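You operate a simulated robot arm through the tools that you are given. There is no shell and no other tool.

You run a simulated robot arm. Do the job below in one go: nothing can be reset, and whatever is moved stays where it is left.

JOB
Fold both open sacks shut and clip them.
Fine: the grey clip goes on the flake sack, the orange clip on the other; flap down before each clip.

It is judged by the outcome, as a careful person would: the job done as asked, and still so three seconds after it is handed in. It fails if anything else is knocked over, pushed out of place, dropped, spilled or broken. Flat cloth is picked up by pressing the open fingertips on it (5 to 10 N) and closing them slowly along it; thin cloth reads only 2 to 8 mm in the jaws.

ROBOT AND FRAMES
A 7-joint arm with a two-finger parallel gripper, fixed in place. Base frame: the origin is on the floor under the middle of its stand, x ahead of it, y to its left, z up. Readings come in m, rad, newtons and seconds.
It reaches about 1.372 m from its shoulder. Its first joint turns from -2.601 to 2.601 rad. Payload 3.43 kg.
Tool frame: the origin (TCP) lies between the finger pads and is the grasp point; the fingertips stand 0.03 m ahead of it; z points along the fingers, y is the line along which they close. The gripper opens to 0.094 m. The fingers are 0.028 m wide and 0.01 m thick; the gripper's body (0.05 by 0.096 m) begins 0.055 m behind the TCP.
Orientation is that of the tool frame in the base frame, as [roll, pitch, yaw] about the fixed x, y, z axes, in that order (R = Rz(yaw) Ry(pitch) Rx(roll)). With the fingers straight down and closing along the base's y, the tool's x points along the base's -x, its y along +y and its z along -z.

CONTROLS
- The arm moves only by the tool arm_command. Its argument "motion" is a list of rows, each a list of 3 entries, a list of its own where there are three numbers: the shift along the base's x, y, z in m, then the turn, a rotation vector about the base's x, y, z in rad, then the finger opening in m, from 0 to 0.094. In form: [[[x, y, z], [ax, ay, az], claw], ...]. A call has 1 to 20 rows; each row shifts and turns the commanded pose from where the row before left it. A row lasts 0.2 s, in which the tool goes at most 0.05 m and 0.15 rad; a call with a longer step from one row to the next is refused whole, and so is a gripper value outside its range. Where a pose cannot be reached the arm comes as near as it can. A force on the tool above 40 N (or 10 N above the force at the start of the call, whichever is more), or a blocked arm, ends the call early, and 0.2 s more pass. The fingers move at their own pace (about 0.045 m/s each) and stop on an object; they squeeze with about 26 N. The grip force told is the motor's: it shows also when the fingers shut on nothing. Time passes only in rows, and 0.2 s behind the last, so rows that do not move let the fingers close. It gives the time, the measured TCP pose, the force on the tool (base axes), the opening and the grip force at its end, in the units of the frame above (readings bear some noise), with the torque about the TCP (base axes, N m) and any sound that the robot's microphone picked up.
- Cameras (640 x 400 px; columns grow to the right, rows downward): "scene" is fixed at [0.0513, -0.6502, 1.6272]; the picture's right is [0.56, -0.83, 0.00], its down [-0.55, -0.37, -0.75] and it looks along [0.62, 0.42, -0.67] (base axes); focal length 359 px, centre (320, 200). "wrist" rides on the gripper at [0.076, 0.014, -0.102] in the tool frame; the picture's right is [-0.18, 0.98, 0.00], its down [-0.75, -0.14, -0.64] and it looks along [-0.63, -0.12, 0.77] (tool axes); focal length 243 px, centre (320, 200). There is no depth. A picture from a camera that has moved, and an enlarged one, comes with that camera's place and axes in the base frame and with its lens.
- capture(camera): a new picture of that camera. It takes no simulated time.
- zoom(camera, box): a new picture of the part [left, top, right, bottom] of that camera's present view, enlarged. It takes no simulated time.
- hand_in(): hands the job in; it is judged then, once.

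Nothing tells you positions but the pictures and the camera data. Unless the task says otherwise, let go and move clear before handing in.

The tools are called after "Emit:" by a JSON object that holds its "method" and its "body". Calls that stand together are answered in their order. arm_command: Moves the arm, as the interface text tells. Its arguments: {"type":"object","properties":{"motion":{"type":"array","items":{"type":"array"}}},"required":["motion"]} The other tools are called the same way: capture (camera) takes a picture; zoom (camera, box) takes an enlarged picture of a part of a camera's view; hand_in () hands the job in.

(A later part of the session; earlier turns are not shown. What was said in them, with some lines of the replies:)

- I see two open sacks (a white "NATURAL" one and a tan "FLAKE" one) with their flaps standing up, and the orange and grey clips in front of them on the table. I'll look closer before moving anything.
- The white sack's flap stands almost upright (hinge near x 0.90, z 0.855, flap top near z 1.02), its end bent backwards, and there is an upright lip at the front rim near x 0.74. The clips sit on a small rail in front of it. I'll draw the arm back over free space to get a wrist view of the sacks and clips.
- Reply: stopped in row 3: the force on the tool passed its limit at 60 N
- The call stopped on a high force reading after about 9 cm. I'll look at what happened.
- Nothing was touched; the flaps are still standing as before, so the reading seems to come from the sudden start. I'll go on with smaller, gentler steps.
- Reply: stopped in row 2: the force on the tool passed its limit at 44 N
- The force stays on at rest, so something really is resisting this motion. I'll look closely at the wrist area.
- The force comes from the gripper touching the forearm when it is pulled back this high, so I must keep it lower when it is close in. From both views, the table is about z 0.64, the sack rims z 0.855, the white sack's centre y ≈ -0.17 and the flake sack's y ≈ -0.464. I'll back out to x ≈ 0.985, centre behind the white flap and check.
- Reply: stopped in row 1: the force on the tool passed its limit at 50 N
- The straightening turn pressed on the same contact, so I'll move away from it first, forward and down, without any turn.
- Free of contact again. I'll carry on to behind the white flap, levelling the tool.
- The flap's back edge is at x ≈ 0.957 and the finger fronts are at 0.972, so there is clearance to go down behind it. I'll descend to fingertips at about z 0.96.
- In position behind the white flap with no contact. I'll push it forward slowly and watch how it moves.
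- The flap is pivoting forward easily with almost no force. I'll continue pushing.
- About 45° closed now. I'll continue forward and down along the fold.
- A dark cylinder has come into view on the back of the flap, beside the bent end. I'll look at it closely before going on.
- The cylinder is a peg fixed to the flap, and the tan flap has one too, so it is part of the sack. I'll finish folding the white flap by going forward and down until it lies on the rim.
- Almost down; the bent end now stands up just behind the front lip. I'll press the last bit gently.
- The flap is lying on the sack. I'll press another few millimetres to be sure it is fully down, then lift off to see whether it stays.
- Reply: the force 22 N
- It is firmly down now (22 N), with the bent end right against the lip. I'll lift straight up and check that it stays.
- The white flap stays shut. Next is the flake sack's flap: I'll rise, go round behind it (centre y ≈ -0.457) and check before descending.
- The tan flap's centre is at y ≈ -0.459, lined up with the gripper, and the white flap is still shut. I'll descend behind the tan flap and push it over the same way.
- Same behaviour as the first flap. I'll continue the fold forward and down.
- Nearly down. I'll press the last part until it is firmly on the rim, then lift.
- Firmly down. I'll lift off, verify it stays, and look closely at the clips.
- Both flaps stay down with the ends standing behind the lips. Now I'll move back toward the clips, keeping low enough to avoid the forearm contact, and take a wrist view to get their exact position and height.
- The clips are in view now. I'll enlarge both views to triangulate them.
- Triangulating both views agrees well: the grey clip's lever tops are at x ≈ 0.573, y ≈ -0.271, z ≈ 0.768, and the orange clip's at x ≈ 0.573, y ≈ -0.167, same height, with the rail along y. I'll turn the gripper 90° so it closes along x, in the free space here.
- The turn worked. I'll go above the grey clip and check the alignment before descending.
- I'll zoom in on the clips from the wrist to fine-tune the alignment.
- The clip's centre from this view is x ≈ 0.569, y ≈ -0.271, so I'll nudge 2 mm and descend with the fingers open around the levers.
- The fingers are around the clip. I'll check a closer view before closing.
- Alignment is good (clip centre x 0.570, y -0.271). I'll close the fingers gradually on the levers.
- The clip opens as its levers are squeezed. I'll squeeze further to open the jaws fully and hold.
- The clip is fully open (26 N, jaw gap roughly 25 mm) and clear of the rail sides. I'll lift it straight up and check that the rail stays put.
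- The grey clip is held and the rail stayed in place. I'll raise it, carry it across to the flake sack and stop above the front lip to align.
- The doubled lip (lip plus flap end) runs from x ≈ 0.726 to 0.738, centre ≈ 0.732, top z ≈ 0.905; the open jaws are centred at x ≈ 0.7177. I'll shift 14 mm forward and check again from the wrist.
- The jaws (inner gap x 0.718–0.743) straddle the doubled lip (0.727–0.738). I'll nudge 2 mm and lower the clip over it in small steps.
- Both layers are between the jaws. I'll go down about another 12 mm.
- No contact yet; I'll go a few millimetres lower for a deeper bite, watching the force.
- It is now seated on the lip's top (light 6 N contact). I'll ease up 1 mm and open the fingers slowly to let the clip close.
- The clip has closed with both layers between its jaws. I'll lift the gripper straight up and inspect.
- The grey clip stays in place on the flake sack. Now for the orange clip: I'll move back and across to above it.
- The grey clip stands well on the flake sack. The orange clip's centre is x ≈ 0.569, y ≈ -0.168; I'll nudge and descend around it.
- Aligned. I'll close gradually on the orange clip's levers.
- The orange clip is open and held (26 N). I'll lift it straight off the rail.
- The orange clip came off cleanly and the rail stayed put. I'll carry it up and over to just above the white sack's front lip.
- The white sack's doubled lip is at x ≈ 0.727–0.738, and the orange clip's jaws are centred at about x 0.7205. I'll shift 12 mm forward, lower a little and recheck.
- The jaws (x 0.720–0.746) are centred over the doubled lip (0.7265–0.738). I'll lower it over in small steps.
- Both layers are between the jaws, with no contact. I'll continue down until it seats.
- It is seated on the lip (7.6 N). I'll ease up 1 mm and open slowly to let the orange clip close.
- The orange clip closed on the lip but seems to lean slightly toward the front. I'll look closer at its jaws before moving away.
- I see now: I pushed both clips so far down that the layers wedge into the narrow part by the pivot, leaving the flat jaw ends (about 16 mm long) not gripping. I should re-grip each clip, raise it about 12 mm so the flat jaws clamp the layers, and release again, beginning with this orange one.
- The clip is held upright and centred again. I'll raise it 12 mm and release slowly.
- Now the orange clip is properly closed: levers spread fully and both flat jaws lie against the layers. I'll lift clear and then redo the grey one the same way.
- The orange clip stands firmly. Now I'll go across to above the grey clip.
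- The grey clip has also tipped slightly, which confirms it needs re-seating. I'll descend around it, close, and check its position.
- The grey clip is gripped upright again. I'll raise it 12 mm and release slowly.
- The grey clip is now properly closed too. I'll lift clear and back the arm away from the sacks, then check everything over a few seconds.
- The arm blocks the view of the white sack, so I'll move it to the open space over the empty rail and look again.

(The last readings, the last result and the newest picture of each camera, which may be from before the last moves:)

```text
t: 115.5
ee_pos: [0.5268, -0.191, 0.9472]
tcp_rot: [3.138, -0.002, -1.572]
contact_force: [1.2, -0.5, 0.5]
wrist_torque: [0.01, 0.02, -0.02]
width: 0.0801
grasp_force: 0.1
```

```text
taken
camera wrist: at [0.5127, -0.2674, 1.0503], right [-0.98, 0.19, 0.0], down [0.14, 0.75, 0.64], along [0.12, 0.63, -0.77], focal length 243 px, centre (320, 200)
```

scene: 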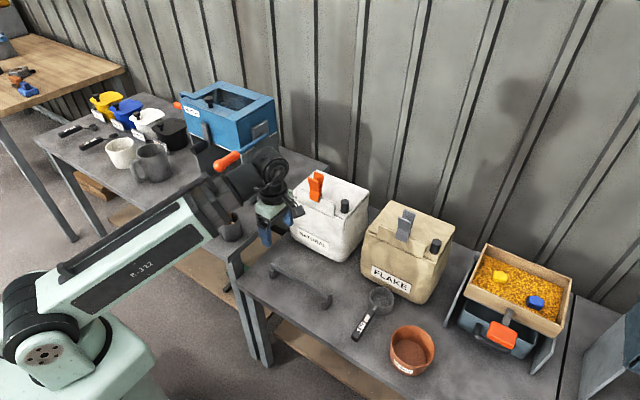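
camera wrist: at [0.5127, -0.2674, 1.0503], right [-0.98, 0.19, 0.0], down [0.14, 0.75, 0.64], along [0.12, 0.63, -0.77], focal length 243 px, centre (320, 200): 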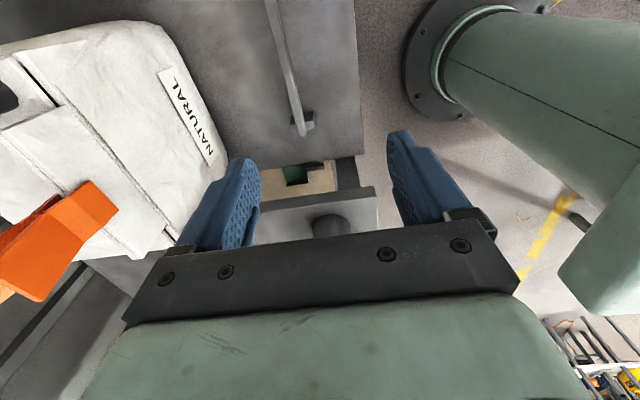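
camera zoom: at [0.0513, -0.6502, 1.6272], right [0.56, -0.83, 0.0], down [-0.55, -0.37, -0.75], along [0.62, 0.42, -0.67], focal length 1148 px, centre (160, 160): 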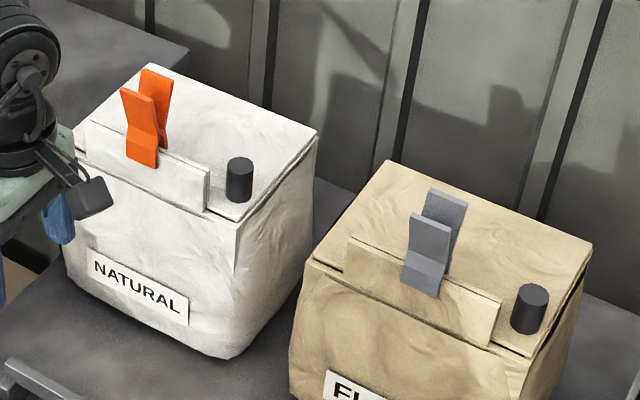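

Both sacks are shut with the correct clips and nothing else has moved. I'll wait a little and inspect both clips closely once more.

Emit:
{"method": "arm_command", "body": {"motion": [[[0, 0, 0], [0, 0, 0], 0.08], [[0, 0, 0], [0, 0, 0], 0.08], [[0, 0, 0], [0, 0, 0], 0.08], [[0, 0, 0], [0, 0, 0], 0.08], [[0, 0, 0], [0, 0, 0], 0.08], [[0, 0, 0], [0, 0, 0], 0.08], [[0, 0, 0], [0, 0, 0], 0.08], [[0, 0, 0], [0, 0, 0], 0.08], [[0, 0, 0], [0, 0, 0], 0.08], [[0, 0, 0], [0, 0, 0], 0.08], [[0, 0, 0], [0, 0, 0], 0.08], [[0, 0, 0], [0, 0, 0], 0.08], [[0, 0, 0], [0, 0, 0], 0.08], [[0, 0, 0], [0, 0, 0], 0.08], [[0, 0, 0], [0, 0, 0], 0.08]]}}

Emit:
{"method": "zoom", "body": {"camera": "scene", "box": [285, 160, 365, 220]}}

Emit:
{"method": "zoom", "body": {"camera": "scene", "box": [370, 200, 450, 260]}}

Emit:
{"method": "zoom", "body": {"camera": "scene", "box": [250, 240, 450, 380]}}

```text
t: 118.7
ee_pos: [0.528, -0.192, 0.9478]
tcp_rot: [3.14, -0.003, -1.569]
contact_force: [-0.3, -0.1, 0.3]
wrist_torque: [0.01, -0.01, 0.01]
width: 0.0802
grasp_force: 0.1
```

```text
6.67 times, centred on (325, 190) of scene
camera zoom: at [0.0513, -0.6502, 1.6272], right [0.56, -0.83, 0.0], down [-0.55, -0.37, -0.75], along [0.62, 0.42, -0.67], focal length 2391 px, centre (287, 267)
```

zoom: 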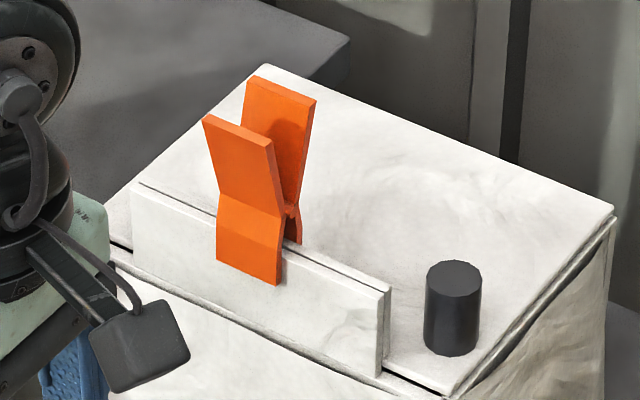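

```text
6.67 times, centred on (410, 230) of scene
camera zoom: at [0.0513, -0.6502, 1.6272], right [0.56, -0.83, 0.0], down [-0.55, -0.37, -0.75], along [0.62, 0.42, -0.67], focal length 2391 px, centre (-280, 0)
```

zoom: 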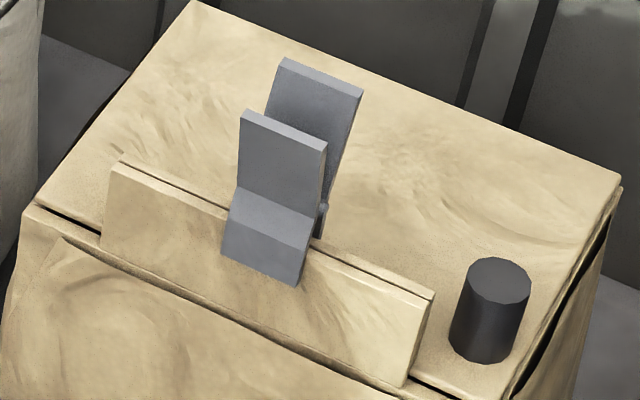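

```text
2.86 times, centred on (350, 310) of scene
camera zoom: at [0.0513, -0.6502, 1.6272], right [0.56, -0.83, 0.0], down [-0.55, -0.37, -0.75], along [0.62, 0.42, -0.67], focal length 1025 px, centre (234, -114)
```

zoom: 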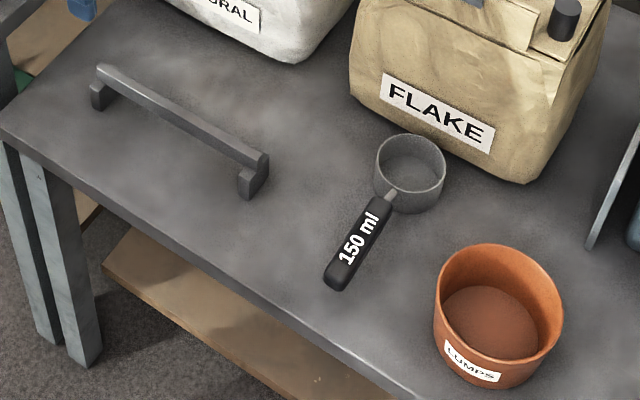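

Both flaps are down. The grey clip grips the flake sack and the orange clip grips the natural sack. Both stayed put over several seconds, the gripper is empty and clear, and everything else is in its place, so I'm handing in.

Emit:
{"method": "hand_in", "body": {}}

```text
The job is handed in.
```

Both sacks are folded shut and clipped. The grey clip is on the flake sack and the orange clip is on the natural sack, and each flap was down before its clip went on.

- **Clips:** I first pushed both clips down too far, so their jaws weren't gripping properly and both tipped. I gripped each one again, raised it about 12 mm and released it. After that both stood firm for several seconds before I handed in.
- **Everything else:** I saw nothing knocked over, moved or spilled. The gripper is empty and clear of the sacks.
- **Early stops:** At the start the arm stopped three times on high force. The gripper was pressing against the arm's own forearm, not against anything on the table.
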